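You operate a simulated robot arm through the tools that you are given. There is no shell and no other tool. Be economical: measure what you need, move in short steps, check, and stop when the job is done.

You are at the controls of a simulated two-armed robot. One attempt, no reset.

TASK
Cap bottle H3 and stand it in bay T3 with the 300 ml and 100 ml canisters. Set down upright: clear bottle H3, what you pick out.

Only the result counts: the job must be done as asked and must still hold three seconds after the hand-in. Knocking over, shifting, dropping, spilling or breaking anything else fails it. A push-on lid holds only when it is set on centred and level and pressed home; a screw cap is set on level and turned clockwise until tight.

THE ROBOT
Two 6-joint arms with two-finger parallel grippers on one trunk, on a base that drives. Base frame: it is fixed to the floor where the robot stands at the start and does not move with it; the origin is under the middle of the robot, x ahead of it, y to its left, z up. Lengths are in m, angles in degrees, forces in N, time in s.
The left shoulder is at the start at [0.06, 0.187, 0.847], the right one opposite. With the tool pointing down near the work surface each hand reaches from about 0.1 to 0.58 m from the robot's upright axis, wherever it stands, measured 20 degrees to its own side. Payload 1.57 kg a hand.
Tool frame (each hand has its own): the origin (TCP) lies between the finger pads and is the grasp point; the fingertips stand 0.03 m ahead of it; z points along the fingers, y is the line along which they close. The gripper opens to 0.11 m. The fingers are 0.024 m wide and 0.012 m thick; the gripper's body (0.048 by 0.112 m) begins 0.078 m behind the TCP.
Orientation is told as [roll, pitch, yaw] about the base's x, y, z axes, in that order, counted from this pose: with the fingers straight down and closing along the base's y, the tool's x points along the base's -x, its y along +y and its z along -z.

THE INTERFACE
- The arms move only by the tool servo_tool. It takes "left_plan", "right_plan" or both (then of equal length, played together; a hand with none holds still); each is a list of rows, each an object (a shift or turn left out is 0, a gripper value left out holds the last) with "claw": the opening, from 0 (shut) to 1 (fully open); "slide": the shift along the base's x, y, z in m, a list of three; "rotation": the turn, a rotation vector about the base's x, y, z in degrees, a list of three. In form: [{"claw": claw, "slide": [dx, dy, dz], "rotation": [rx, ry, rz]}, ...]. A call has 1 to 12 rows; each row shifts and turns the commanded pose from where the row before left it. A row lasts 0.2 s, in which the tool goes at most 0.05 m and 8.6 degrees; a call with a longer step from one row to the next is refused whole, and so is a gripper value outside its range. A pose out of reach is approached as far as the arm can. The call stops where the force on the tool passes 40 N (or 10 N more than at its start, if that is more) or the arm is blocked; 0.2 s more then pass. The fingers move at their own pace (about 0.153 m/s each) and stop on an object; they squeeze with about 21 N. The grip force told is the motor's: it shows also when the fingers shut on nothing. Time passes only in rows, and 0.2 s behind the last, so rows that do not move let the fingers close. It gives the time, the measured TCP pose, the force on the tool (base axes), the opening and the grip force at its end, in the units of the frame above (readings bear some noise), with the torque about the TCP (base axes, N m) and any sound that the robot's microphone picked up.
- Cameras (640 x 400 px; columns grow to the right, rows downward): "scene" is now at [0.0027, -0.0371, 1.3792]; the picture's right is [-0.51, -0.86, 0.00], its down [-0.70, 0.41, -0.58] and it looks along [0.50, -0.30, -0.81] (base axes); focal length 292 px, centre (320, 200). "left" rides on the left gripper at [0.07, -0.016, -0.141] in its tool frame; the picture's right is [0.23, 0.97, 0.00], its down [-0.86, 0.20, -0.48] and it looks along [-0.47, 0.11, 0.88] (tool axes); focal length 222 px, centre (320, 200). "right" rides on the right gripper at [0.07, 0.016, -0.141] in its tool frame; the picture's right is [-0.23, 0.97, 0.00], its down [-0.86, -0.20, -0.48] and it looks along [-0.47, -0.11, 0.88] (tool axes); focal length 222 px, centre (320, 200). There is no depth. A picture from a camera that has moved, and an enlarged one, comes with that camera's place and axes in the base frame and with its lens.
- capture(camera): a new picture of that camera. It takes no simulated time.
- slide_trunk(by): slides the trunk up (or, below 0, down) by that many m; the arms and the scene camera ride with it, the base frame stays. It gives what a move gives, with no picture.
- roll_base(legs): drives the robot by 1 to 6 legs, each [ahead, left, turn to the left] in m, m and degrees, along the robot's own axes; the way and the turn of a leg run together, so that a leg with both is an arc; at most 1.5 m and 180 degrees a leg. The arms and the cameras ride along, it lands a little off, and it stops where it bumps. It gives what a move gives.
- aim_head(pan, tilt): turns the head with the scene camera to pan (to the left, within 86 degrees either way) and tilt (down, from -29 to 69), counted from straight ahead of the robot. It gives what a move gives.
- zoom(camera, box): a new picture of the part [left, top, right, bottom] of that camera's present view, enlarged. It takes no simulated time.
- close_job(): hands the job in; it is judged then, once.

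Work in short steps. Places have to be worked out from the pictures, the camera data and where the tool is seen: move nearer, look again, correct. Check each grasp and each placing, and mend what went wrong. You have 120 turns and 108 pictures in all, those below and enlarged ones among them. Open the grippers and draw the arms clear of the work before you hand the job in, unless the task says otherwise; then end with one line.

The tools are called by a JSON object that holds its "fn" and its "kwargs". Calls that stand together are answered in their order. servo_tool: Moves the arms, as the interface text tells. Its arguments: {"type":"object","properties":{"left_plan":{"type":"array"},"right_plan":{"type":"array"}},"required":[]} The other tools are called the same way: slide_trunk (by) slides the trunk up or down; roll_base (legs) drives the base; aim_head (pan, tilt) turns the head that bears the scene camera; capture (camera) takes a picture; zoom (camera, box) takes an enlarged picture of a part of a camera's view; close_job () hands the job in.

At the start:

```text
t: 0.0
left_position: [0.4042, 0.0431, 1.0299]
left_tool_rot: [0.0, 0.0, 0.0]
left_force: [0.2, -0.3, 0.3]
left_wrist_torque: [0.0, 0.0, 0.02]
left_opening: 0.1099
left_finger_force: 0.0
right_position: [0.351, -0.2681, 1.0369]
right_tool_rot: [0.0, 0.0, 0.0]
right_force: [-0.6, -0.1, 0.5]
right_wrist_torque: [-0.01, 0.01, -0.02]
right_opening: 0.1099
right_finger_force: 0.0
trunk travel left (down, up): [-0.475, 0.515]
robot x, y, heading: [-0.0006, -0.0009, 0.2]
head pan, tilt: [-30.7, 54.2]
```

scene: 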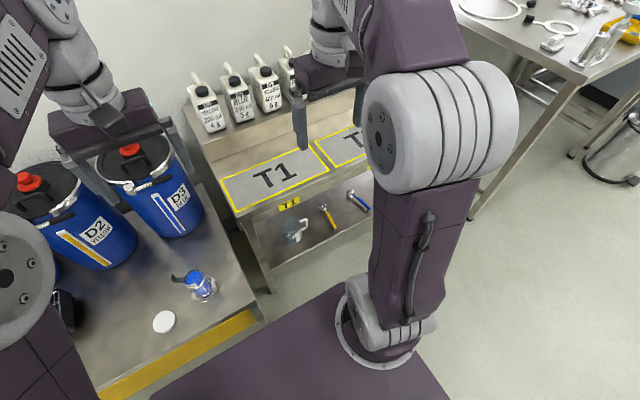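
right: 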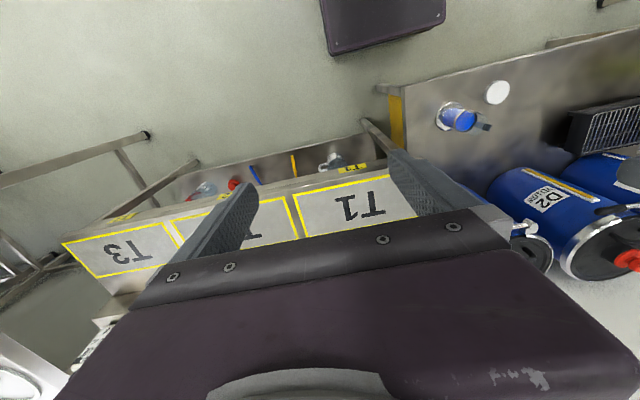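
left: 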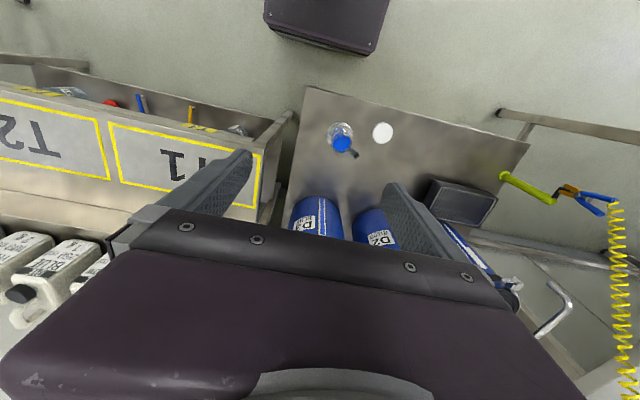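

I see a bench with drums, a small blue item and a white disc, and a rack with bays T1–T3 and canisters behind. I look around to find bottle H3, its cap and the canisters.

{"fn": "aim_head", "kwargs": {"pan": -60, "tilt": 40}}

{"fn": "capture", "kwargs": {"camera": "scene"}}

{"fn": "aim_head", "kwargs": {"pan": 20, "tilt": 45}}

{"fn": "capture", "kwargs": {"camera": "scene"}}

```text
t: 0.9
left_position: [0.4039, 0.0437, 1.0295]
left_tool_rot: [0.0, 0.0, 0.0]
left_force: [0.3, 0.3, -0.4]
left_wrist_torque: [0.01, 0.01, -0.01]
left_opening: 0.1101
left_finger_force: 0.0
right_position: [0.3519, -0.2678, 1.0365]
right_tool_rot: [-0.1, 0.0, 0.0]
right_force: [0.1, -0.7, -0.7]
right_wrist_torque: [-0.01, 0.01, 0.01]
right_opening: 0.1101
right_finger_force: 0.1
trunk travel left (down, up): [-0.475, 0.515]
robot x, y, heading: [0.0003, 0.0009, 0.1]
head pan, tilt: [-60.0, 40.0]
```

```text
104 pictures are left
camera scene: at [-0.0173, -0.0734, 1.3989], right [-0.87, -0.5, 0.0], down [-0.32, 0.56, -0.77], along [0.38, -0.66, -0.64], focal length 292 px, centre (320, 200)
```

scene: 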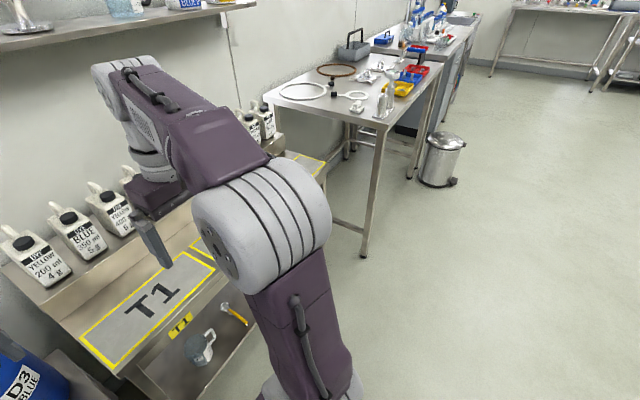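

```text
t: 2.5
left_position: [0.4037, 0.0456, 1.031]
left_tool_rot: [-0.1, 0.0, -0.1]
left_force: [-0.1, 0.5, 0.3]
left_wrist_torque: [0.0, 0.01, 0.02]
left_opening: 0.11
left_finger_force: 0.1
right_position: [0.3521, -0.2693, 1.0359]
right_tool_rot: [0.1, 0.0, 0.0]
right_force: [-0.1, 0.1, 0.2]
right_wrist_torque: [-0.02, 0.06, 0.0]
right_opening: 0.1099
right_finger_force: 0.0
trunk travel left (down, up): [-0.475, 0.515]
robot x, y, heading: [0.0032, 0.0019, 0.3]
head pan, tilt: [20.0, 45.0]
```

```text
103 pictures are left
camera scene: at [0.0165, 0.0279, 1.3917], right [0.34, -0.94, 0.0], down [-0.66, -0.24, -0.71], along [0.66, 0.24, -0.71], focal length 292 px, centre (320, 200)
```

scene: 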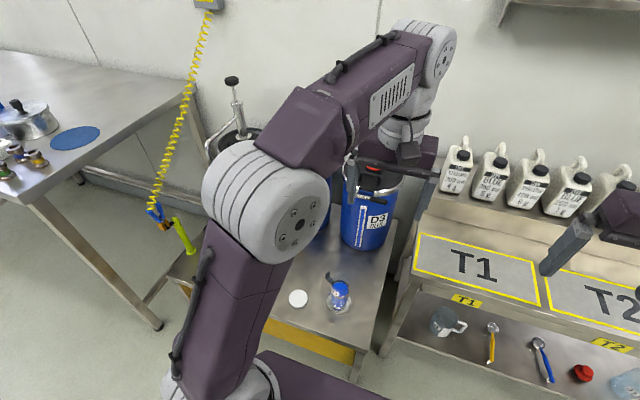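

I zoom on the canister row and the lower shelf here, then look right.

{"fn": "zoom", "kwargs": {"camera": "scene", "box": [420, 120, 640, 258]}}

{"fn": "zoom", "kwargs": {"camera": "scene", "box": [420, 270, 640, 400]}}

{"fn": "zoom", "kwargs": {"camera": "scene", "box": [250, 230, 410, 330]}}

{"fn": "aim_head", "kwargs": {"pan": -60, "tilt": 25}}

{"fn": "zoom", "kwargs": {"camera": "scene", "box": [240, 80, 480, 230]}}

{"fn": "capture", "kwargs": {"camera": "scene"}}

```text
2.90 times, centred on (530, 189) of scene
camera zoom: at [0.0165, 0.0279, 1.3917], right [0.34, -0.94, 0.0], down [-0.66, -0.24, -0.71], along [0.66, 0.24, -0.71], focal length 847 px, centre (-289, 232)
```

zoom: 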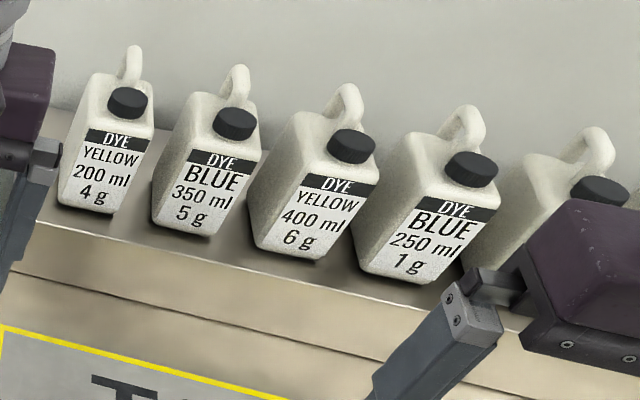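

```text
2.91 times, centred on (530, 335) of scene
camera zoom: at [0.0165, 0.0279, 1.3917], right [0.34, -0.94, 0.0], down [-0.66, -0.24, -0.71], along [0.66, 0.24, -0.71], focal length 850 px, centre (-291, -193)
```

zoom: 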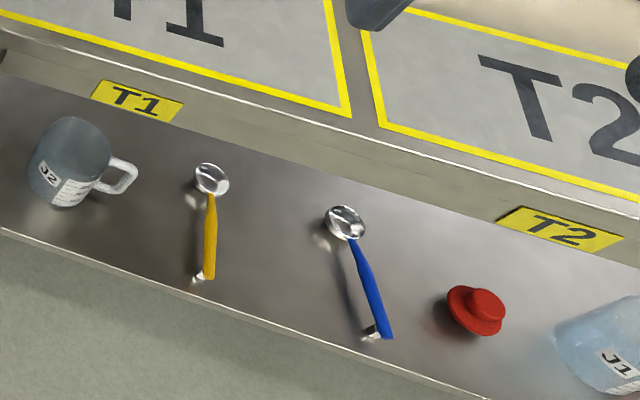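

```text
4.00 times, centred on (330, 280) of scene
camera zoom: at [0.0165, 0.0279, 1.3917], right [0.34, -0.94, 0.0], down [-0.66, -0.24, -0.71], along [0.66, 0.24, -0.71], focal length 1169 px, centre (280, -120)
```

zoom: 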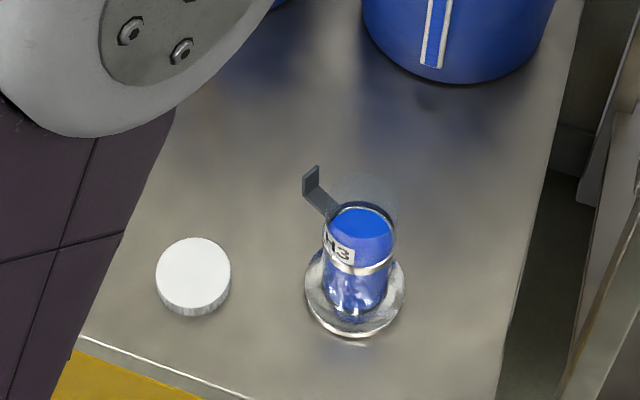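

```text
t: 4.0
left_position: [0.4051, 0.0442, 1.0293]
left_tool_rot: [-0.1, 0.0, 0.0]
left_force: [-0.5, -0.7, 0.3]
left_wrist_torque: [0.0, 0.02, 0.0]
left_opening: 0.1103
left_finger_force: 0.2
right_position: [0.3516, -0.2678, 1.0364]
right_tool_rot: [0.0, -0.1, 0.0]
right_force: [0.2, 0.0, -0.3]
right_wrist_torque: [0.01, 0.01, -0.01]
right_opening: 0.1099
right_finger_force: 0.0
trunk travel left (down, up): [-0.475, 0.515]
robot x, y, heading: [-0.0032, -0.004, 0.1]
head pan, tilt: [-60.0, 25.0]
```

```text
2.67 times, centred on (360, 155) of scene
camera zoom: at [-0.0138, -0.0796, 1.4222], right [-0.87, -0.5, 0.0], down [-0.21, 0.37, -0.91], along [0.45, -0.78, -0.42], focal length 780 px, centre (213, 320)
```

zoom: 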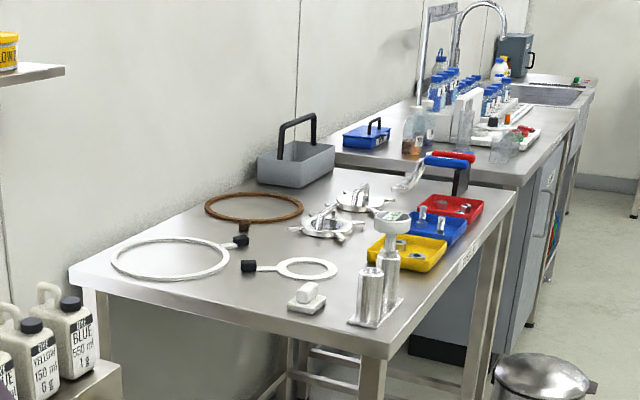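

```text
98 pictures are left
camera scene: at [-0.0138, -0.0796, 1.4222], right [-0.87, -0.5, 0.0], down [-0.21, 0.37, -0.91], along [0.45, -0.78, -0.42], focal length 292 px, centre (320, 200)
```

scene: 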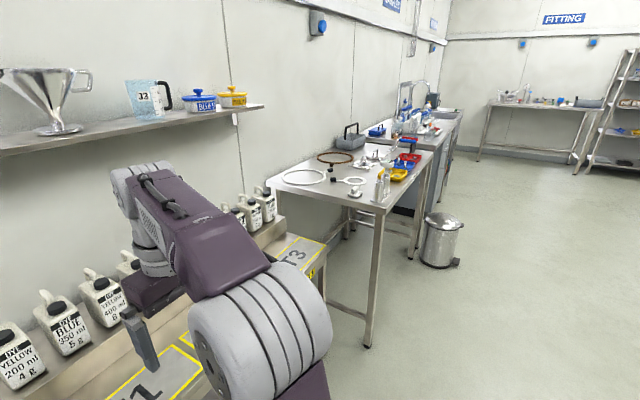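

H3 stands on the low left bench at roughly (0.45, 0.12, 0.43) with a white lid beside it near (0.44, 0.26). I bring the left hand lower to look closer.

{"fn": "servo_tool", "kwargs": {"left_plan": [{"slide": [-0.02, 0.03, -0.03]}, {"slide": [-0.02, 0.03, -0.03]}, {"slide": [-0.02, 0.03, -0.03]}, {"slide": [-0.01, 0.02, -0.04]}, {"slide": [0, 0, -0.045]}, {"slide": [0, 0, -0.045]}]}}

{"fn": "capture", "kwargs": {"camera": "left"}}

```text
t: 5.4
left_position: [0.3337, 0.1542, 0.8072]
left_tool_rot: [0.0, 0.1, -0.1]
left_force: [0.5, -0.2, -0.7]
left_wrist_torque: [0.03, -0.02, -0.04]
left_opening: 0.1101
left_finger_force: 0.1
right_position: [0.3533, -0.2684, 1.0363]
right_tool_rot: [0.0, 0.0, 0.0]
right_force: [-0.3, 0.6, 0.2]
right_wrist_torque: [0.02, 0.02, 0.01]
right_opening: 0.1099
right_finger_force: 0.1
trunk travel left (down, up): [-0.475, 0.515]
robot x, y, heading: [0.003, -0.0028, 0.1]
head pan, tilt: [-60.0, 25.0]
```

```text
97 pictures are left
camera left: at [0.2653, 0.137, 0.9488], right [-0.23, 0.97, 0.0], down [0.86, 0.2, 0.48], along [0.47, 0.11, -0.88], focal length 222 px, centre (320, 200)
```

left: 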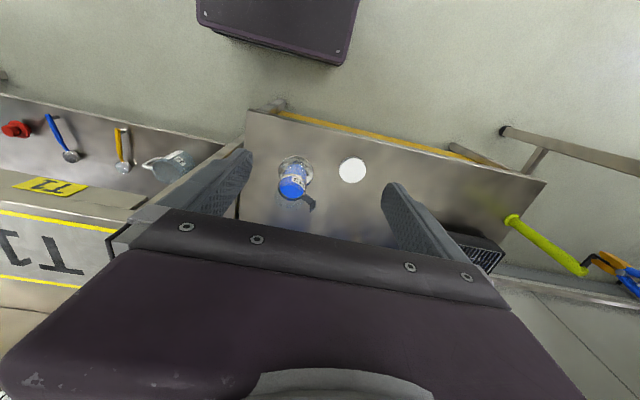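

{"fn": "zoom", "kwargs": {"camera": "left", "box": [250, 130, 390, 218]}}

```text
4.55 times, centred on (320, 174) of left
camera zoom: at [0.2653, 0.137, 0.9488], right [-0.23, 0.97, 0.0], down [0.86, 0.2, 0.48], along [0.47, 0.11, -0.88], focal length 1010 px, centre (320, 318)
```

zoom: 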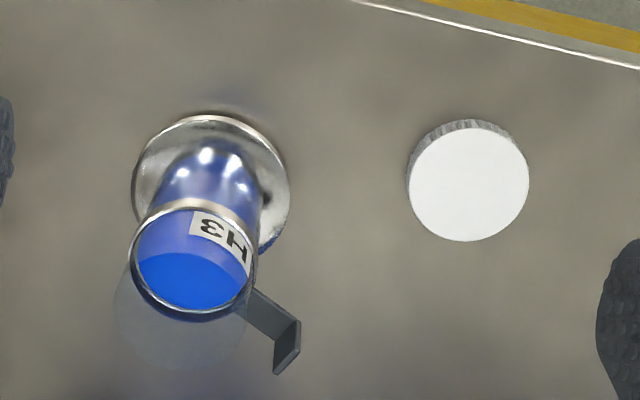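

The bottle is open, flared at the base, with a small bracket handle near the rim; the white ribbed cap lies to its left. I lower the trunk for a closer view.

{"fn": "slide_trunk", "kwargs": {"by": -0.2}}

{"fn": "capture", "kwargs": {"camera": "left"}}

{"fn": "aim_head", "kwargs": {"pan": 15, "tilt": 60}}

{"fn": "capture", "kwargs": {"camera": "scene"}}

```text
t: 7.6
left_position: [0.3341, 0.1552, 0.6073]
left_tool_rot: [0.0, 0.0, 0.0]
left_force: [0.8, 0.3, 0.6]
left_wrist_torque: [-0.01, 0.0, 0.01]
left_opening: 0.11
left_finger_force: 0.1
right_position: [0.3506, -0.2689, 0.8368]
right_tool_rot: [0.0, 0.1, -0.1]
right_force: [0.5, -1.0, -0.1]
right_wrist_torque: [-0.01, -0.02, 0.01]
right_opening: 0.1099
right_finger_force: 0.1
trunk travel left (down, up): [-0.275, 0.715]
robot x, y, heading: [-0.0023, -0.0007, 0.0]
head pan, tilt: [-60.0, 25.0]
```

```text
95 pictures are left
camera left: at [0.2648, 0.1367, 0.7496], right [-0.23, 0.97, 0.0], down [0.86, 0.2, 0.48], along [0.47, 0.11, -0.88], focal length 222 px, centre (320, 200)
```

left: 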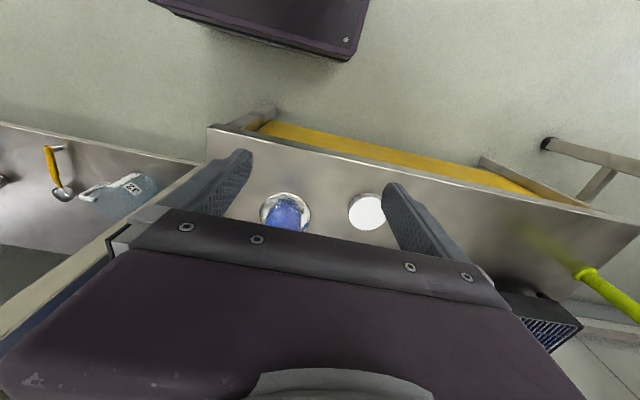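

```text
t: 9.0
left_position: [0.3343, 0.1541, 0.6077]
left_tool_rot: [0.0, 0.0, -0.1]
left_force: [0.5, 0.3, 0.7]
left_wrist_torque: [-0.01, 0.0, 0.01]
left_opening: 0.1099
left_finger_force: 0.1
right_position: [0.3515, -0.2686, 0.8356]
right_tool_rot: [0.0, 0.1, 0.0]
right_force: [-0.7, -0.2, -0.7]
right_wrist_torque: [0.01, -0.02, 0.03]
right_opening: 0.1099
right_finger_force: 0.2
trunk travel left (down, up): [-0.275, 0.715]
robot x, y, heading: [-0.0002, -0.0008, 0.1]
head pan, tilt: [15.0, 60.0]
```

```text
94 pictures are left
camera scene: at [0.0045, 0.0174, 1.1722], right [0.26, -0.97, 0.0], down [-0.84, -0.22, -0.5], along [0.48, 0.13, -0.87], focal length 292 px, centre (320, 200)
```

scene: 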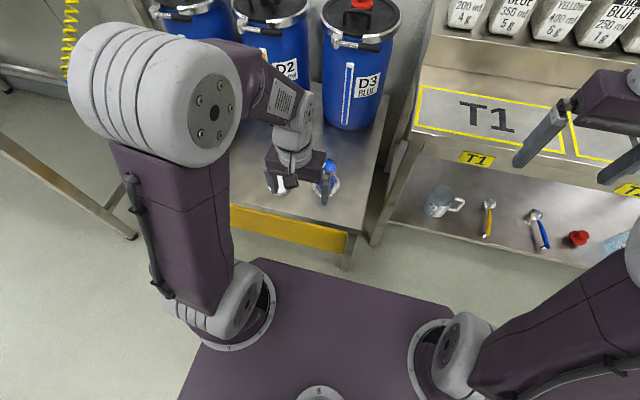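

I pitch the left hand forward and pull it back for a side view of bottle and cap.

{"fn": "servo_tool", "kwargs": {"left_plan": [{"slide": [-0.025, 0, 0.02], "rotation": [0, -8, 0]}, {"slide": [-0.025, 0, 0.01], "rotation": [0, -8, 0]}, {"slide": [-0.025, 0, 0], "rotation": [0, -8, 0]}, {"slide": [-0.025, 0, 0], "rotation": [0, -8, 0]}]}}

{"fn": "capture", "kwargs": {"camera": "left"}}

```text
t: 10.0
left_position: [0.3323, 0.1167, 0.6907]
left_tool_rot: [-0.1, -31.9, -0.1]
left_force: [-0.8, 0.0, 0.6]
left_wrist_torque: [-0.01, 0.0, 0.01]
left_opening: 0.11
left_finger_force: 0.1
left hand out of reach, approached as far as the arm can: row 2, 3, 4
right_position: [0.3513, -0.2686, 0.8375]
right_tool_rot: [0.0, 0.1, 0.0]
right_force: [0.0, 0.2, -0.3]
right_wrist_torque: [0.0, 0.02, -0.02]
right_opening: 0.1103
right_finger_force: 0.1
trunk travel left (down, up): [-0.275, 0.715]
robot x, y, heading: [-0.0002, -0.0011, 0.4]
head pan, tilt: [15.0, 60.0]
```

```text
93 pictures are left
camera left: at [0.1996, 0.0994, 0.7745], right [-0.19, 0.97, -0.12], down [0.47, 0.2, 0.86], along [0.86, 0.11, -0.5], focal length 222 px, centre (320, 200)
```

left: 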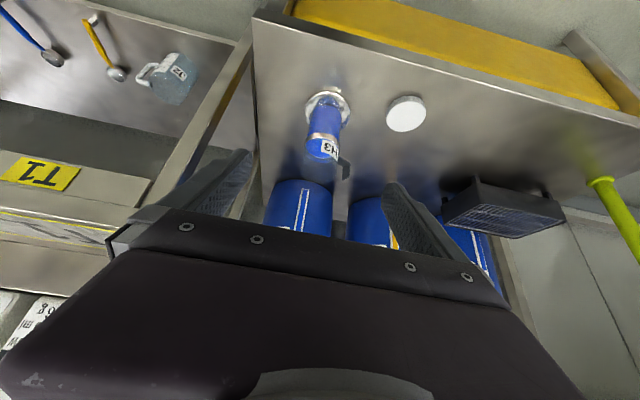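

{"fn": "zoom", "kwargs": {"camera": "left", "box": [290, 80, 440, 190]}}

```text
3.64 times, centred on (365, 135) of left
camera zoom: at [0.1996, 0.0994, 0.7745], right [-0.19, 0.97, -0.12], down [0.47, 0.2, 0.86], along [0.86, 0.11, -0.5], focal length 808 px, centre (156, 436)
```

zoom: 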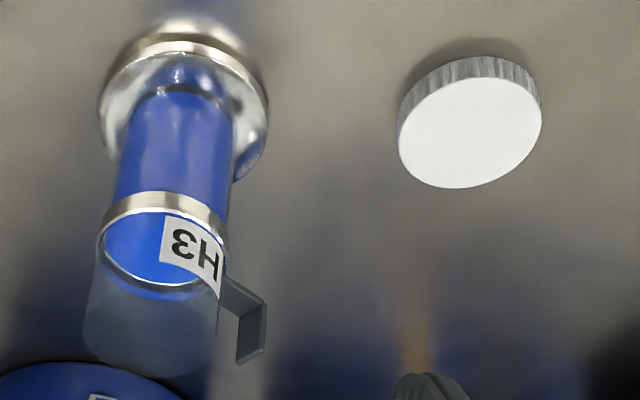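

The bottle seems taller than the blue fill: a clear upper part with its mouth near z≈0.59. I lower the trunk a bit more for a more level view.

{"fn": "slide_trunk", "kwargs": {"by": -0.1}}

{"fn": "zoom", "kwargs": {"camera": "left", "box": [260, 60, 460, 200]}}

```text
t: 11.4
left_position: [0.3344, 0.1179, 0.5901]
left_tool_rot: [0.0, -31.9, 0.0]
left_force: [1.2, 0.4, 0.2]
left_wrist_torque: [0.02, -0.02, 0.01]
left_opening: 0.1102
left_finger_force: 0.0
right_position: [0.3516, -0.2692, 0.737]
right_tool_rot: [0.1, 0.0, -0.1]
right_force: [-0.7, 0.1, 0.0]
right_wrist_torque: [0.02, 0.03, 0.02]
right_opening: 0.1099
right_finger_force: 0.0
trunk travel left (down, up): [-0.175, 0.815]
robot x, y, heading: [0.0048, 0.0028, 0.2]
head pan, tilt: [15.0, 60.0]
```

```text
2.86 times, centred on (360, 130) of left
camera zoom: at [0.1999, 0.0996, 0.6744], right [-0.19, 0.97, -0.12], down [0.47, 0.2, 0.86], along [0.86, 0.11, -0.5], focal length 635 px, centre (206, 400)
```

zoom: 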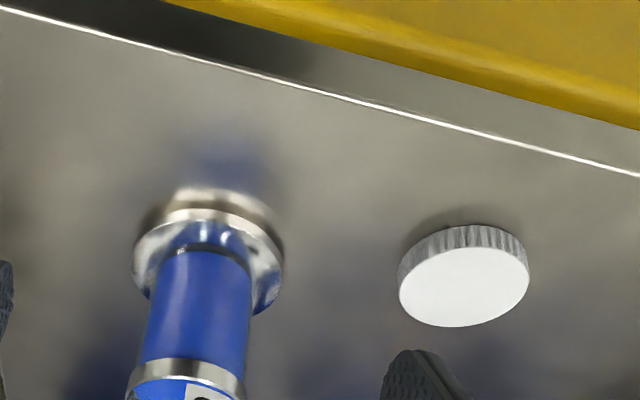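

{"fn": "zoom", "kwargs": {"camera": "left", "box": [240, 110, 400, 210]}}

```text
4.00 times, centred on (320, 160) of left
camera zoom: at [0.1999, 0.0996, 0.6744], right [-0.19, 0.97, -0.12], down [0.47, 0.2, 0.86], along [0.86, 0.11, -0.5], focal length 888 px, centre (320, 360)
```

zoom: 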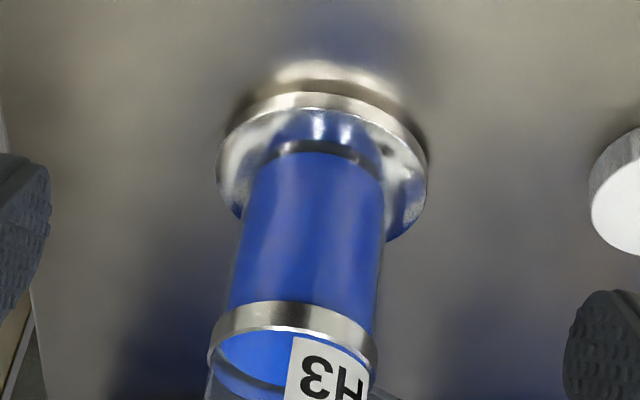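

I move the left hand aside to the left and view the bottle from the head.

{"fn": "servo_tool", "kwargs": {"left_plan": [{"slide": [0, 0.03, 0.04], "rotation": [0, 8, 0]}, {"slide": [0, 0.04, 0.03], "rotation": [0, 8, 0]}, {"slide": [0, 0.045, 0.01], "rotation": [0, 8, 0]}, {"slide": [0, 0.045, 0], "rotation": [0, 7.9, 0]}]}}

{"fn": "aim_head", "kwargs": {"pan": 10, "tilt": 45}}

{"fn": "capture", "kwargs": {"camera": "scene"}}

```text
t: 12.4
left_position: [0.3391, 0.2761, 0.6714]
left_tool_rot: [0.0, 0.2, 0.0]
left_force: [-0.4, 0.8, -0.3]
left_wrist_torque: [-0.04, -0.02, -0.02]
left_opening: 0.1103
left_finger_force: 0.1
left hand out of reach, approached as far as the arm can: row 1
right_position: [0.3515, -0.2678, 0.7354]
right_tool_rot: [0.1, 0.1, 0.0]
right_force: [0.3, 0.1, -0.1]
right_wrist_torque: [0.03, -0.03, -0.02]
right_opening: 0.1099
right_finger_force: 0.0
trunk travel left (down, up): [-0.175, 0.815]
robot x, y, heading: [0.0007, -0.0007, 0.1]
head pan, tilt: [15.0, 60.0]
```

```text
t: 13.1
left_position: [0.3393, 0.2757, 0.6707]
left_tool_rot: [0.0, 0.0, 0.0]
left_force: [-1.7, -0.2, -0.1]
left_wrist_torque: [0.0, 0.02, -0.02]
left_opening: 0.1098
left_finger_force: 0.1
right_position: [0.3509, -0.2674, 0.7354]
right_tool_rot: [0.0, -0.1, 0.0]
right_force: [0.0, -0.7, -0.2]
right_wrist_torque: [0.07, 0.03, 0.02]
right_opening: 0.11
right_finger_force: 0.2
trunk travel left (down, up): [-0.175, 0.815]
robot x, y, heading: [-0.0038, 0.0007, 0.0]
head pan, tilt: [10.0, 45.0]
```

```text
89 pictures are left
camera scene: at [0.0201, 0.0143, 1.0916], right [0.17, -0.98, 0.0], down [-0.7, -0.12, -0.71], along [0.7, 0.12, -0.71], focal length 292 px, centre (320, 200)
```

scene: 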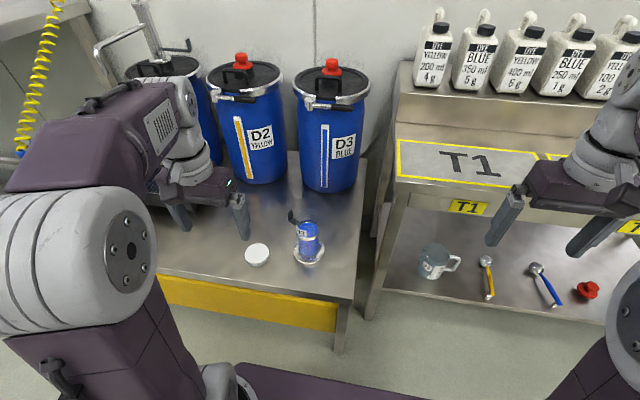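

{"fn": "zoom", "kwargs": {"camera": "scene", "box": [240, 200, 340, 270]}}

{"fn": "zoom", "kwargs": {"camera": "scene", "box": [520, 10, 640, 110]}}

```text
5.71 times, centred on (290, 235) of scene
camera zoom: at [0.0201, 0.0143, 1.0916], right [0.17, -0.98, 0.0], down [-0.7, -0.12, -0.71], along [0.7, 0.12, -0.71], focal length 1670 px, centre (491, 0)
```

zoom: 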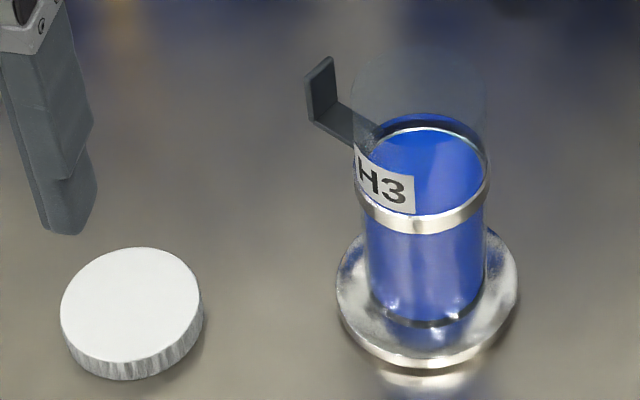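

```text
4.00 times, centred on (580, 60) of scene
camera zoom: at [0.0201, 0.0143, 1.0916], right [0.17, -0.98, 0.0], down [-0.7, -0.12, -0.71], along [0.7, 0.12, -0.71], focal length 1169 px, centre (-720, 760)
```

zoom: 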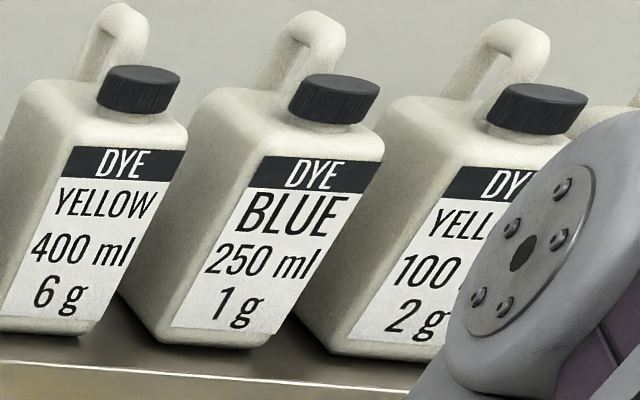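

Now clear: a ~0.155 m tall clear cylinder on a metal foot (axis ≈ (0.469,0.122), mouth z≈0.58), fill to 0.527, handle toward +y/+x; knurled cap Ø≈0.065 at ≈(0.432,0.252). The 100 ml canister is fifth in the row. I drive left 0.14 so both hands reach the bottle.

{"fn": "roll_base", "kwargs": {"legs": [[0, 0.14, 0]]}}

{"fn": "capture", "kwargs": {"camera": "left"}}

{"fn": "capture", "kwargs": {"camera": "right"}}

```text
t: 14.5
left_position: [0.3388, 0.4135, 0.6701]
left_tool_rot: [0.0, -0.1, 0.1]
left_force: [-0.1, 0.1, 0.4]
left_wrist_torque: [0.0, 0.0, 0.0]
left_opening: 0.1103
left_finger_force: 0.1
right_position: [0.3519, -0.1308, 0.7355]
right_tool_rot: [0.0, -0.1, 0.0]
right_force: [0.2, -0.4, -0.3]
right_wrist_torque: [0.02, 0.0, -0.01]
right_opening: 0.11
right_finger_force: 0.0
trunk travel left (down, up): [-0.175, 0.815]
robot x, y, heading: [0.0019, 0.1411, 0.2]
head pan, tilt: [10.0, 45.0]
```

```text
86 pictures are left
camera left: at [0.2703, 0.3969, 0.8121], right [-0.23, 0.97, 0.0], down [0.86, 0.2, 0.48], along [0.47, 0.11, -0.88], focal length 222 px, centre (320, 200)
```

left: 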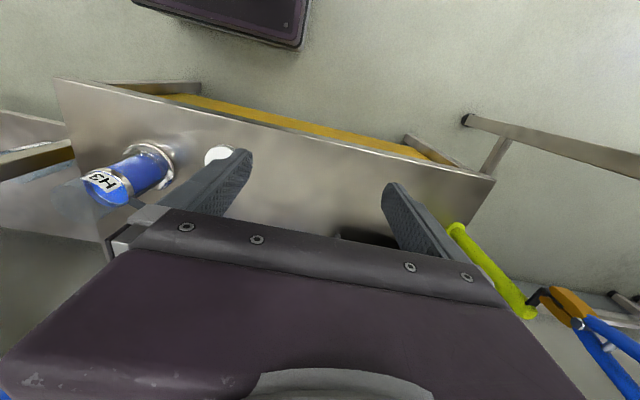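

```text
85 pictures are left
camera right: at [0.2829, -0.1146, 0.8768], right [0.23, 0.97, 0.0], down [0.85, -0.2, 0.48], along [0.47, -0.11, -0.88], focal length 222 px, centre (320, 200)
```

right: 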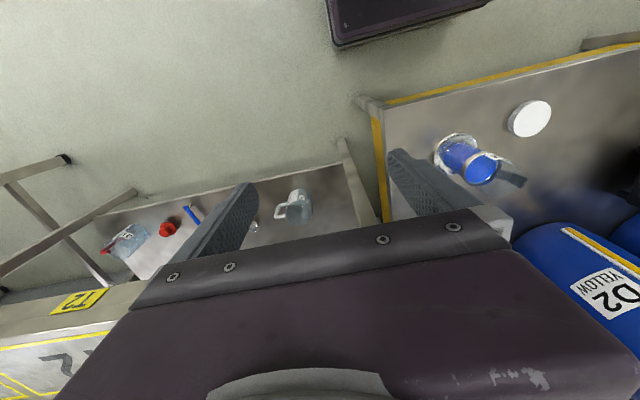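

Estimates agree: bottle axis ≈(0.472,0.125), cap ≈(0.436,0.252). I bring the left hand above the cap.

{"fn": "servo_tool", "kwargs": {"left_plan": [{"slide": [0.02, -0.04, 0]}, {"slide": [0.025, -0.04, 0]}, {"slide": [0.025, -0.04, 0]}, {"slide": [0.027, -0.041, 0]}, {"slide": [0, 0, -0.04]}, {"slide": [0, 0, -0.04]}, {"slide": [0, 0, -0.03]}]}}

{"fn": "capture", "kwargs": {"camera": "left"}}

{"fn": "zoom", "kwargs": {"camera": "right", "box": [400, 60, 580, 220]}}

{"fn": "aim_head", "kwargs": {"pan": 0, "tilt": 45}}

{"fn": "zoom", "kwargs": {"camera": "scene", "box": [220, 150, 380, 250]}}

```text
t: 16.1
left_position: [0.4372, 0.253, 0.5611]
left_tool_rot: [-0.1, 0.1, 0.0]
left_force: [0.0, -0.5, 0.5]
left_wrist_torque: [0.01, -0.02, 0.0]
left_opening: 0.11
left_finger_force: 0.1
right_position: [0.3524, -0.1309, 0.7352]
right_tool_rot: [0.0, 0.1, -0.2]
right_force: [0.4, -0.5, -0.6]
right_wrist_torque: [-0.01, 0.01, 0.03]
right_opening: 0.1101
right_finger_force: 0.0
trunk travel left (down, up): [-0.175, 0.815]
robot x, y, heading: [-0.0013, 0.138, 0.0]
head pan, tilt: [10.0, 45.0]
```

```text
84 pictures are left
camera left: at [0.3671, 0.235, 0.7025], right [-0.23, 0.97, 0.0], down [0.86, 0.2, 0.48], along [0.47, 0.11, -0.88], focal length 222 px, centre (320, 200)
```

left: 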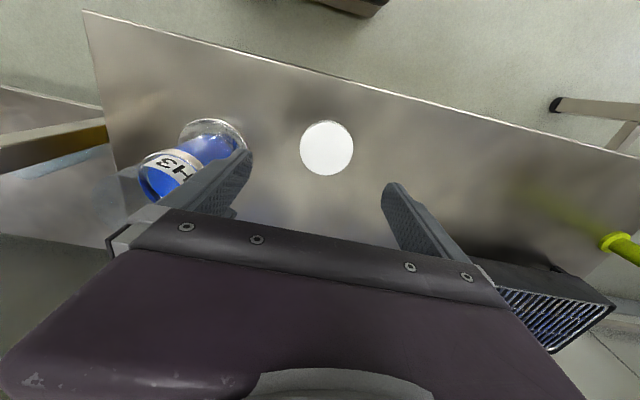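

```text
2.50 times, centred on (490, 140) of right
camera zoom: at [0.2831, -0.115, 0.8766], right [0.23, 0.97, 0.0], down [0.86, -0.2, 0.48], along [0.47, -0.11, -0.88], focal length 555 px, centre (-105, 350)
```

zoom: 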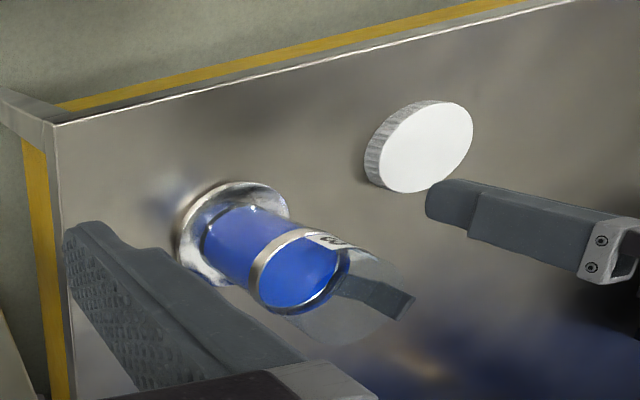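

```text
t: 16.8
left_position: [0.4359, 0.2536, 0.5619]
left_tool_rot: [0.0, 0.0, 0.0]
left_force: [-0.2, 0.1, 0.5]
left_wrist_torque: [0.0, 0.0, -0.01]
left_opening: 0.1097
left_finger_force: 0.1
right_position: [0.3518, -0.1293, 0.7362]
right_tool_rot: [0.0, 0.0, 0.0]
right_force: [-0.6, 0.0, -0.5]
right_wrist_torque: [0.01, -0.02, 0.01]
right_opening: 0.11
right_finger_force: 0.0
trunk travel left (down, up): [-0.175, 0.815]
robot x, y, heading: [-0.0003, 0.1388, 0.0]
head pan, tilt: [0.0, 45.0]
```

```text
4.00 times, centred on (300, 200) of scene
camera zoom: at [0.0214, 0.1389, 1.0917], right [0.0, -1.0, 0.0], down [-0.71, 0.0, -0.71], along [0.71, 0.0, -0.71], focal length 1169 px, centre (400, 200)
```

zoom: 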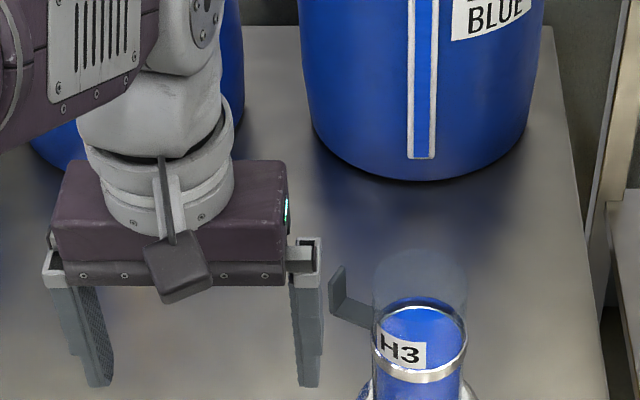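

Cap at ≈(0.437,0.257). I descend with a slight y correction in small steps.

{"fn": "servo_tool", "kwargs": {"left_plan": [{"slide": [0, 0.004, -0.04]}, {"slide": [0, 0, -0.03]}, {"slide": [0, 0, -0.015]}, {"slide": [0, 0, -0.007]}]}}

{"fn": "zoom", "kwargs": {"camera": "left", "box": [180, 100, 460, 240]}}

{"fn": "zoom", "kwargs": {"camera": "scene", "box": [220, 190, 360, 290]}}

```text
t: 17.8
left_position: [0.4365, 0.2567, 0.4673]
left_tool_rot: [0.0, 0.0, 0.0]
left_force: [0.2, -0.2, 0.0]
left_wrist_torque: [0.0, -0.01, 0.04]
left_opening: 0.1101
left_finger_force: 0.0
right_position: [0.3516, -0.1301, 0.7363]
right_tool_rot: [0.1, -0.1, 0.0]
right_force: [0.3, -1.2, -0.1]
right_wrist_torque: [0.03, 0.0, 0.02]
right_opening: 0.11
right_finger_force: 0.0
trunk travel left (down, up): [-0.175, 0.815]
robot x, y, heading: [-0.0009, 0.1398, -0.0]
head pan, tilt: [0.0, 45.0]
```

```text
2.29 times, centred on (320, 170) of left
camera zoom: at [0.3674, 0.2391, 0.6099], right [-0.23, 0.97, 0.0], down [0.86, 0.2, 0.48], along [0.47, 0.11, -0.88], focal length 508 px, centre (320, 269)
```

zoom: 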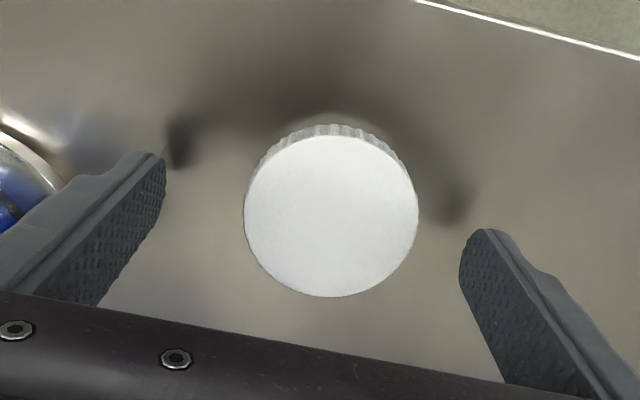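

```text
4.00 times, centred on (290, 240) of scene
camera zoom: at [0.0214, 0.1388, 1.0917], right [0.0, -1.0, 0.0], down [-0.71, 0.0, -0.71], along [0.71, 0.0, -0.71], focal length 1169 px, centre (440, 40)
```

zoom: 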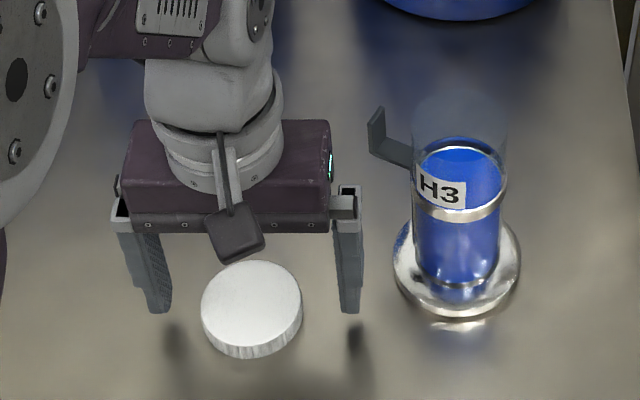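

The cap centre is about (0.438,0.260), top ≈0.431. I go down 20 mm with a small y shift and then close.

{"fn": "servo_tool", "kwargs": {"left_plan": [{"slide": [0.001, 0.003, -0.01]}, {"slide": [0, 0, -0.005]}, {"slide": [0, 0, -0.004]}, {"claw": 0.5}, {"claw": 0.5}, {"claw": 0.5}]}}

{"fn": "zoom", "kwargs": {"camera": "left", "box": [180, 100, 460, 240]}}

{"fn": "zoom", "kwargs": {"camera": "scene", "box": [220, 190, 360, 290]}}

```text
t: 19.2
left_position: [0.4382, 0.2608, 0.4503]
left_tool_rot: [0.1, 0.0, -0.1]
left_force: [1.5, -3.2, 12.6]
left_wrist_torque: [-0.54, 0.12, -0.01]
left_opening: 0.0654
left_finger_force: 20.9
right_position: [0.3514, -0.1314, 0.7372]
right_tool_rot: [0.0, -0.2, -0.2]
right_force: [0.0, 0.3, 0.6]
right_wrist_torque: [0.0, 0.02, 0.0]
right_opening: 0.1101
right_finger_force: 0.0
trunk travel left (down, up): [-0.175, 0.815]
robot x, y, heading: [-0.0006, 0.1411, 0.0]
head pan, tilt: [0.0, 45.0]
```

```text
2.29 times, centred on (320, 170) of left
camera zoom: at [0.3689, 0.2416, 0.5915], right [-0.23, 0.97, 0.0], down [0.85, 0.2, 0.48], along [0.47, 0.11, -0.88], focal length 508 px, centre (320, 269)
```

zoom: 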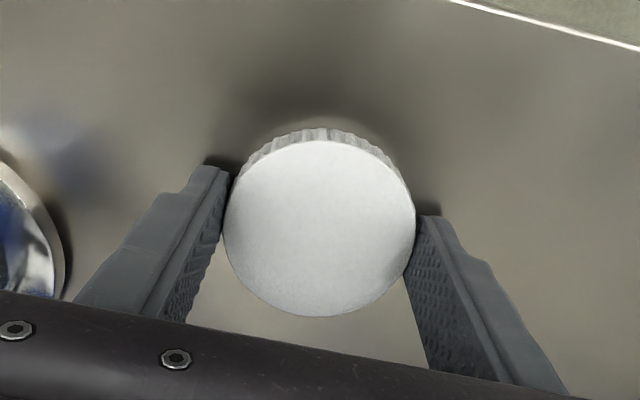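

```text
4.00 times, centred on (290, 240) of scene
camera zoom: at [0.0204, 0.1384, 1.0918], right [0.0, -1.0, 0.0], down [-0.71, 0.0, -0.71], along [0.71, 0.0, -0.71], focal length 1169 px, centre (440, 40)
```

zoom: 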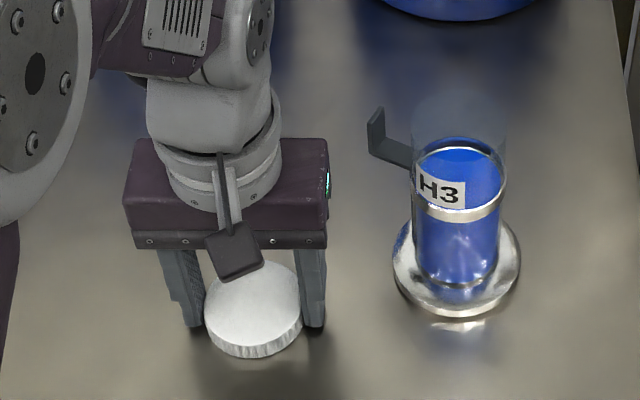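

Gripped at 65.4 mm, tips just touching the bench (bench z≈0.42). I lift the cap clear.

{"fn": "servo_tool", "kwargs": {"left_plan": [{"claw": 0.4, "slide": [0, 0, 0.03]}, {"slide": [0, 0, 0.045]}, {"slide": [0, 0, 0.045]}, {"slide": [0, 0, 0.045]}, {"slide": [0, 0, 0.045]}]}}

{"fn": "zoom", "kwargs": {"camera": "left", "box": [180, 100, 460, 240]}}

{"fn": "zoom", "kwargs": {"camera": "scene", "box": [220, 190, 360, 290]}}

```text
t: 20.4
left_position: [0.4381, 0.2616, 0.6599]
left_tool_rot: [0.1, -0.1, 0.0]
left_force: [-0.3, -0.1, -0.8]
left_wrist_torque: [0.01, -0.01, -0.02]
left_opening: 0.0651
left_finger_force: 20.7
right_position: [0.3508, -0.1302, 0.7362]
right_tool_rot: [0.0, 0.0, 0.0]
right_force: [-0.5, 0.1, 0.1]
right_wrist_torque: [-0.03, -0.02, -0.01]
right_opening: 0.1102
right_finger_force: 0.1
trunk travel left (down, up): [-0.175, 0.815]
robot x, y, heading: [0.0043, 0.1372, 0.2]
head pan, tilt: [0.0, 45.0]
```

```text
2.29 times, centred on (320, 170) of left
camera zoom: at [0.3694, 0.2431, 0.8013], right [-0.23, 0.97, 0.0], down [0.86, 0.2, 0.48], along [0.47, 0.11, -0.88], focal length 508 px, centre (320, 269)
```

zoom: 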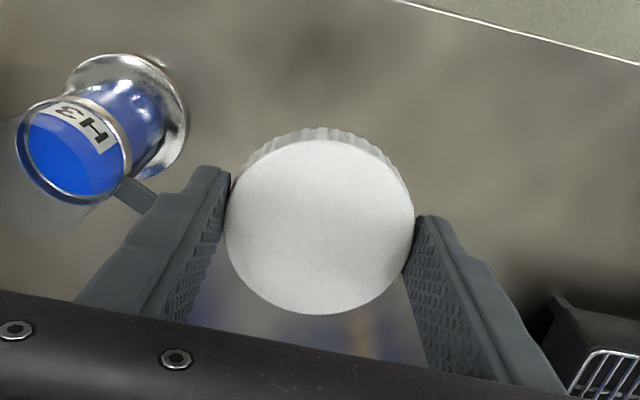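

```text
4.00 times, centred on (290, 240) of scene
camera zoom: at [0.0214, 0.1388, 1.0916], right [0.0, -1.0, 0.0], down [-0.71, 0.0, -0.71], along [0.71, 0.0, -0.71], focal length 1169 px, centre (440, 40)
```

zoom: 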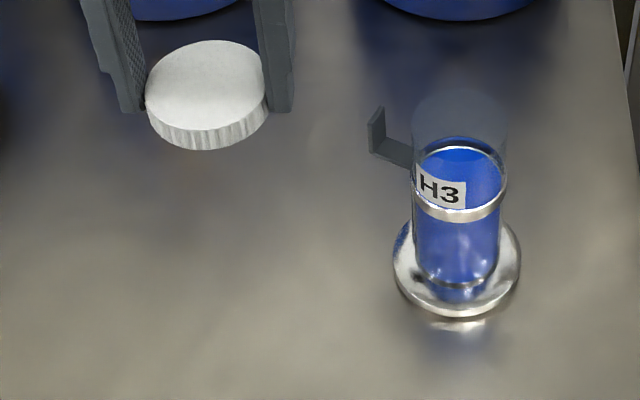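

Cap held level. Now I prepare the right hand: pitch it forward about 50° and bring it behind the bottle on the robot's side.

{"fn": "servo_tool", "kwargs": {"right_plan": [{"slide": [0, 0.03, 0], "rotation": [0, -8.3, 0]}, {"slide": [0, 0.04, 0], "rotation": [0, -8.3, 0]}, {"slide": [0, 0.045, -0.01], "rotation": [0, -8.3, 0]}, {"slide": [0.005, 0.045, -0.02], "rotation": [0, -8.3, 0]}, {"slide": [0.005, 0.045, -0.02], "rotation": [0, -8.3, 0]}, {"slide": [0.005, 0.045, -0.03], "rotation": [0, -8.3, 0]}]}}

{"fn": "capture", "kwargs": {"camera": "right"}}

```text
refused: row 6 steps farther than a row can; nothing moved
```

```text
75 pictures are left
camera right: at [0.2829, -0.115, 0.8766], right [0.23, 0.97, 0.0], down [0.85, -0.2, 0.48], along [0.47, -0.11, -0.88], focal length 222 px, centre (320, 200)
```

right: 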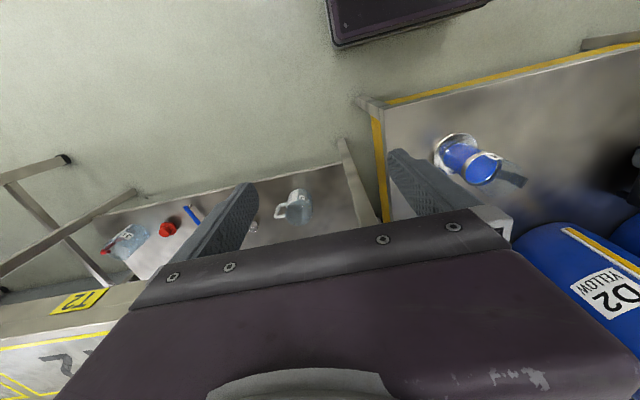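

Row 6 was too long a step; I shorten it.

{"fn": "servo_tool", "kwargs": {"right_plan": [{"slide": [0, 0.03, 0], "rotation": [0, -8.3, 0]}, {"slide": [0, 0.04, 0], "rotation": [0, -8.3, 0]}, {"slide": [0, 0.045, -0.01], "rotation": [0, -8.3, 0]}, {"slide": [0.005, 0.043, -0.02], "rotation": [0, -8.3, 0]}, {"slide": [0.005, 0.043, -0.02], "rotation": [0, -8.3, 0]}, {"slide": [0.005, 0.043, -0.02], "rotation": [0, -8.3, 0]}, {"slide": [0, 0.01, 0]}]}}

{"fn": "capture", "kwargs": {"camera": "right"}}

```text
t: 22.0
left_position: [0.4391, 0.2608, 0.6588]
left_tool_rot: [0.0, 0.0, -0.1]
left_force: [-0.5, 0.0, 0.2]
left_wrist_torque: [-0.02, 0.01, -0.03]
left_opening: 0.0652
left_finger_force: 20.4
right_position: [0.3795, 0.1289, 0.6657]
right_tool_rot: [0.0, -49.8, 0.0]
right_force: [0.5, -0.4, 0.0]
right_wrist_torque: [0.01, -0.03, -0.03]
right_opening: 0.1101
right_finger_force: 0.1
right hand out of reach, approached as far as the arm can: row 3, 4
trunk travel left (down, up): [-0.175, 0.815]
robot x, y, heading: [-0.0005, 0.1391, -0.2]
head pan, tilt: [0.0, 45.0]
```

```text
74 pictures are left
camera right: at [0.2274, 0.144, 0.7023], right [0.15, 0.97, 0.17], down [0.19, -0.2, 0.96], along [0.97, -0.11, -0.21], focal length 222 px, centre (320, 200)
```

right: 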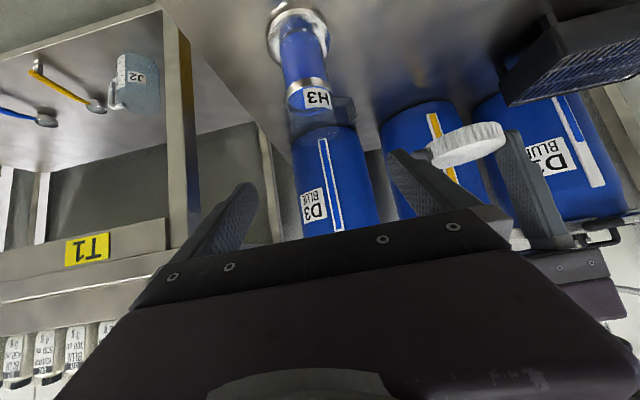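

Good side view; I zoom for the mouth and handle heights.

{"fn": "zoom", "kwargs": {"camera": "right", "box": [250, 0, 410, 150]}}

```text
2.67 times, centred on (330, 75) of right
camera zoom: at [0.2274, 0.144, 0.7023], right [0.15, 0.97, 0.17], down [0.19, -0.2, 0.96], along [0.97, -0.11, -0.21], focal length 592 px, centre (293, 533)
```

zoom: 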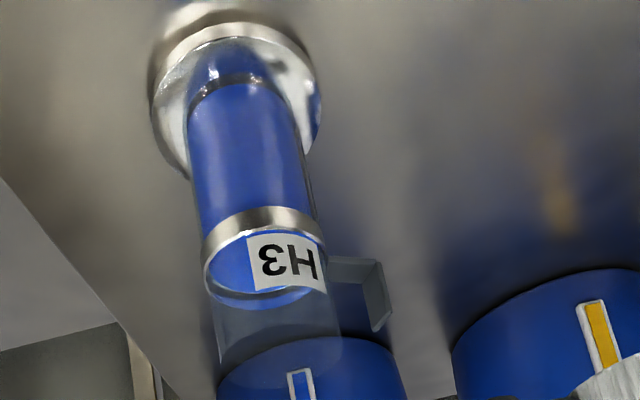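

Refined: bottle axis ≈(0.471,0.126), mouth z≈0.57. I lower the right hand to the approach point.

{"fn": "servo_tool", "kwargs": {"right_plan": [{"slide": [0, -0.002, -0.04]}, {"slide": [0, 0, -0.04]}, {"slide": [-0.004, 0, -0.034]}, {}]}}

{"fn": "capture", "kwargs": {"camera": "right"}}

{"fn": "capture", "kwargs": {"camera": "scene"}}

```text
t: 23.0
left_position: [0.4387, 0.2611, 0.6592]
left_tool_rot: [-0.1, -0.1, 0.0]
left_force: [-0.1, 0.5, 0.0]
left_wrist_torque: [-0.02, 0.0, 0.05]
left_opening: 0.0651
left_finger_force: 21.0
right_position: [0.3778, 0.1279, 0.5494]
right_tool_rot: [0.0, -49.8, -0.1]
right_force: [0.1, 0.1, 0.1]
right_wrist_torque: [0.0, -0.01, 0.0]
right_opening: 0.1098
right_finger_force: 0.0
trunk travel left (down, up): [-0.175, 0.815]
robot x, y, heading: [-0.0032, 0.1403, 0.1]
head pan, tilt: [0.0, 45.0]
```

```text
72 pictures are left
camera right: at [0.2253, 0.1417, 0.5875], right [0.15, 0.97, 0.17], down [0.19, -0.2, 0.96], along [0.97, -0.11, -0.21], focal length 222 px, centre (320, 200)
```

right: 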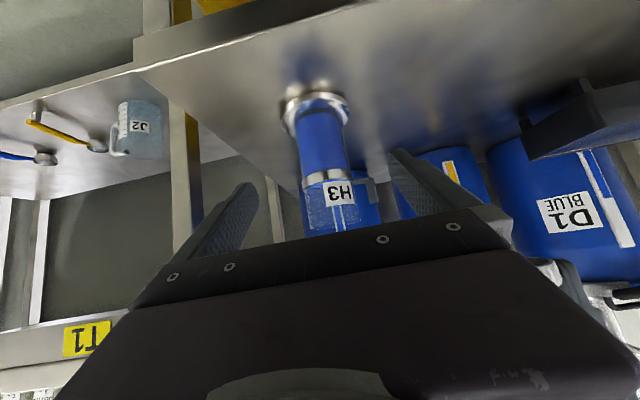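

```text
71 pictures are left
camera scene: at [0.0215, 0.1389, 1.0917], right [0.0, -1.0, 0.0], down [-0.71, 0.0, -0.71], along [0.71, 0.0, -0.71], focal length 292 px, centre (320, 200)
```

scene: 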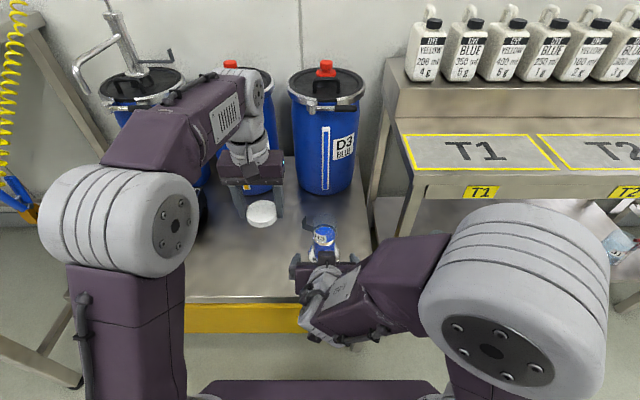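

Bottle is centred between the fingers (y≈0.128). I advance along the finger direction.

{"fn": "servo_tool", "kwargs": {"right_plan": [{"slide": [0.03, 0, -0.025]}, {"slide": [0.03, 0, -0.025]}, {"slide": [0.02, 0, -0.017]}, {"slide": [0.013, 0, -0.011]}, {}]}}

{"fn": "capture", "kwargs": {"camera": "right"}}

{"fn": "zoom", "kwargs": {"camera": "scene", "box": [260, 200, 400, 300]}}

```text
t: 24.2
left_position: [0.4386, 0.2608, 0.6599]
left_tool_rot: [0.1, 0.0, 0.0]
left_force: [0.3, -0.6, -0.1]
left_wrist_torque: [0.02, -0.03, 0.03]
left_opening: 0.0653
left_finger_force: 21.0
right_position: [0.4679, 0.1274, 0.4727]
right_tool_rot: [0.1, -49.9, -0.1]
right_force: [0.0, -0.1, -0.1]
right_wrist_torque: [0.0, -0.01, -0.01]
right_opening: 0.1101
right_finger_force: 0.1
trunk travel left (down, up): [-0.175, 0.815]
robot x, y, heading: [-0.0025, 0.1368, -0.0]
head pan, tilt: [0.0, 45.0]
```

```text
70 pictures are left
camera right: at [0.3182, 0.1433, 0.5102], right [0.15, 0.97, 0.17], down [0.19, -0.2, 0.96], along [0.97, -0.11, -0.21], focal length 222 px, centre (320, 200)
```

right: 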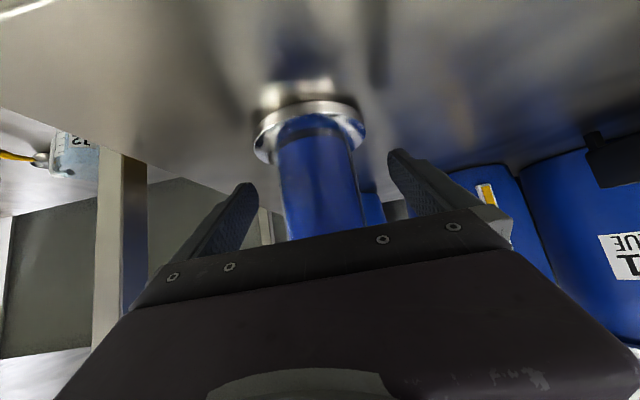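

```text
4.00 times, centred on (330, 250) of scene
camera zoom: at [0.0215, 0.1389, 1.0917], right [0.0, -1.0, 0.0], down [-0.71, 0.0, -0.71], along [0.71, 0.0, -0.71], focal length 1169 px, centre (280, 0)
```

zoom: 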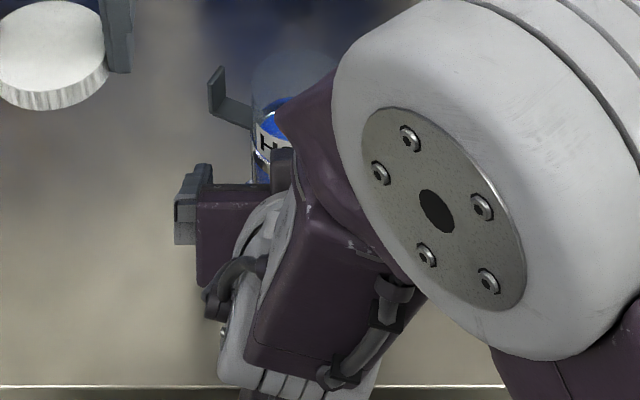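

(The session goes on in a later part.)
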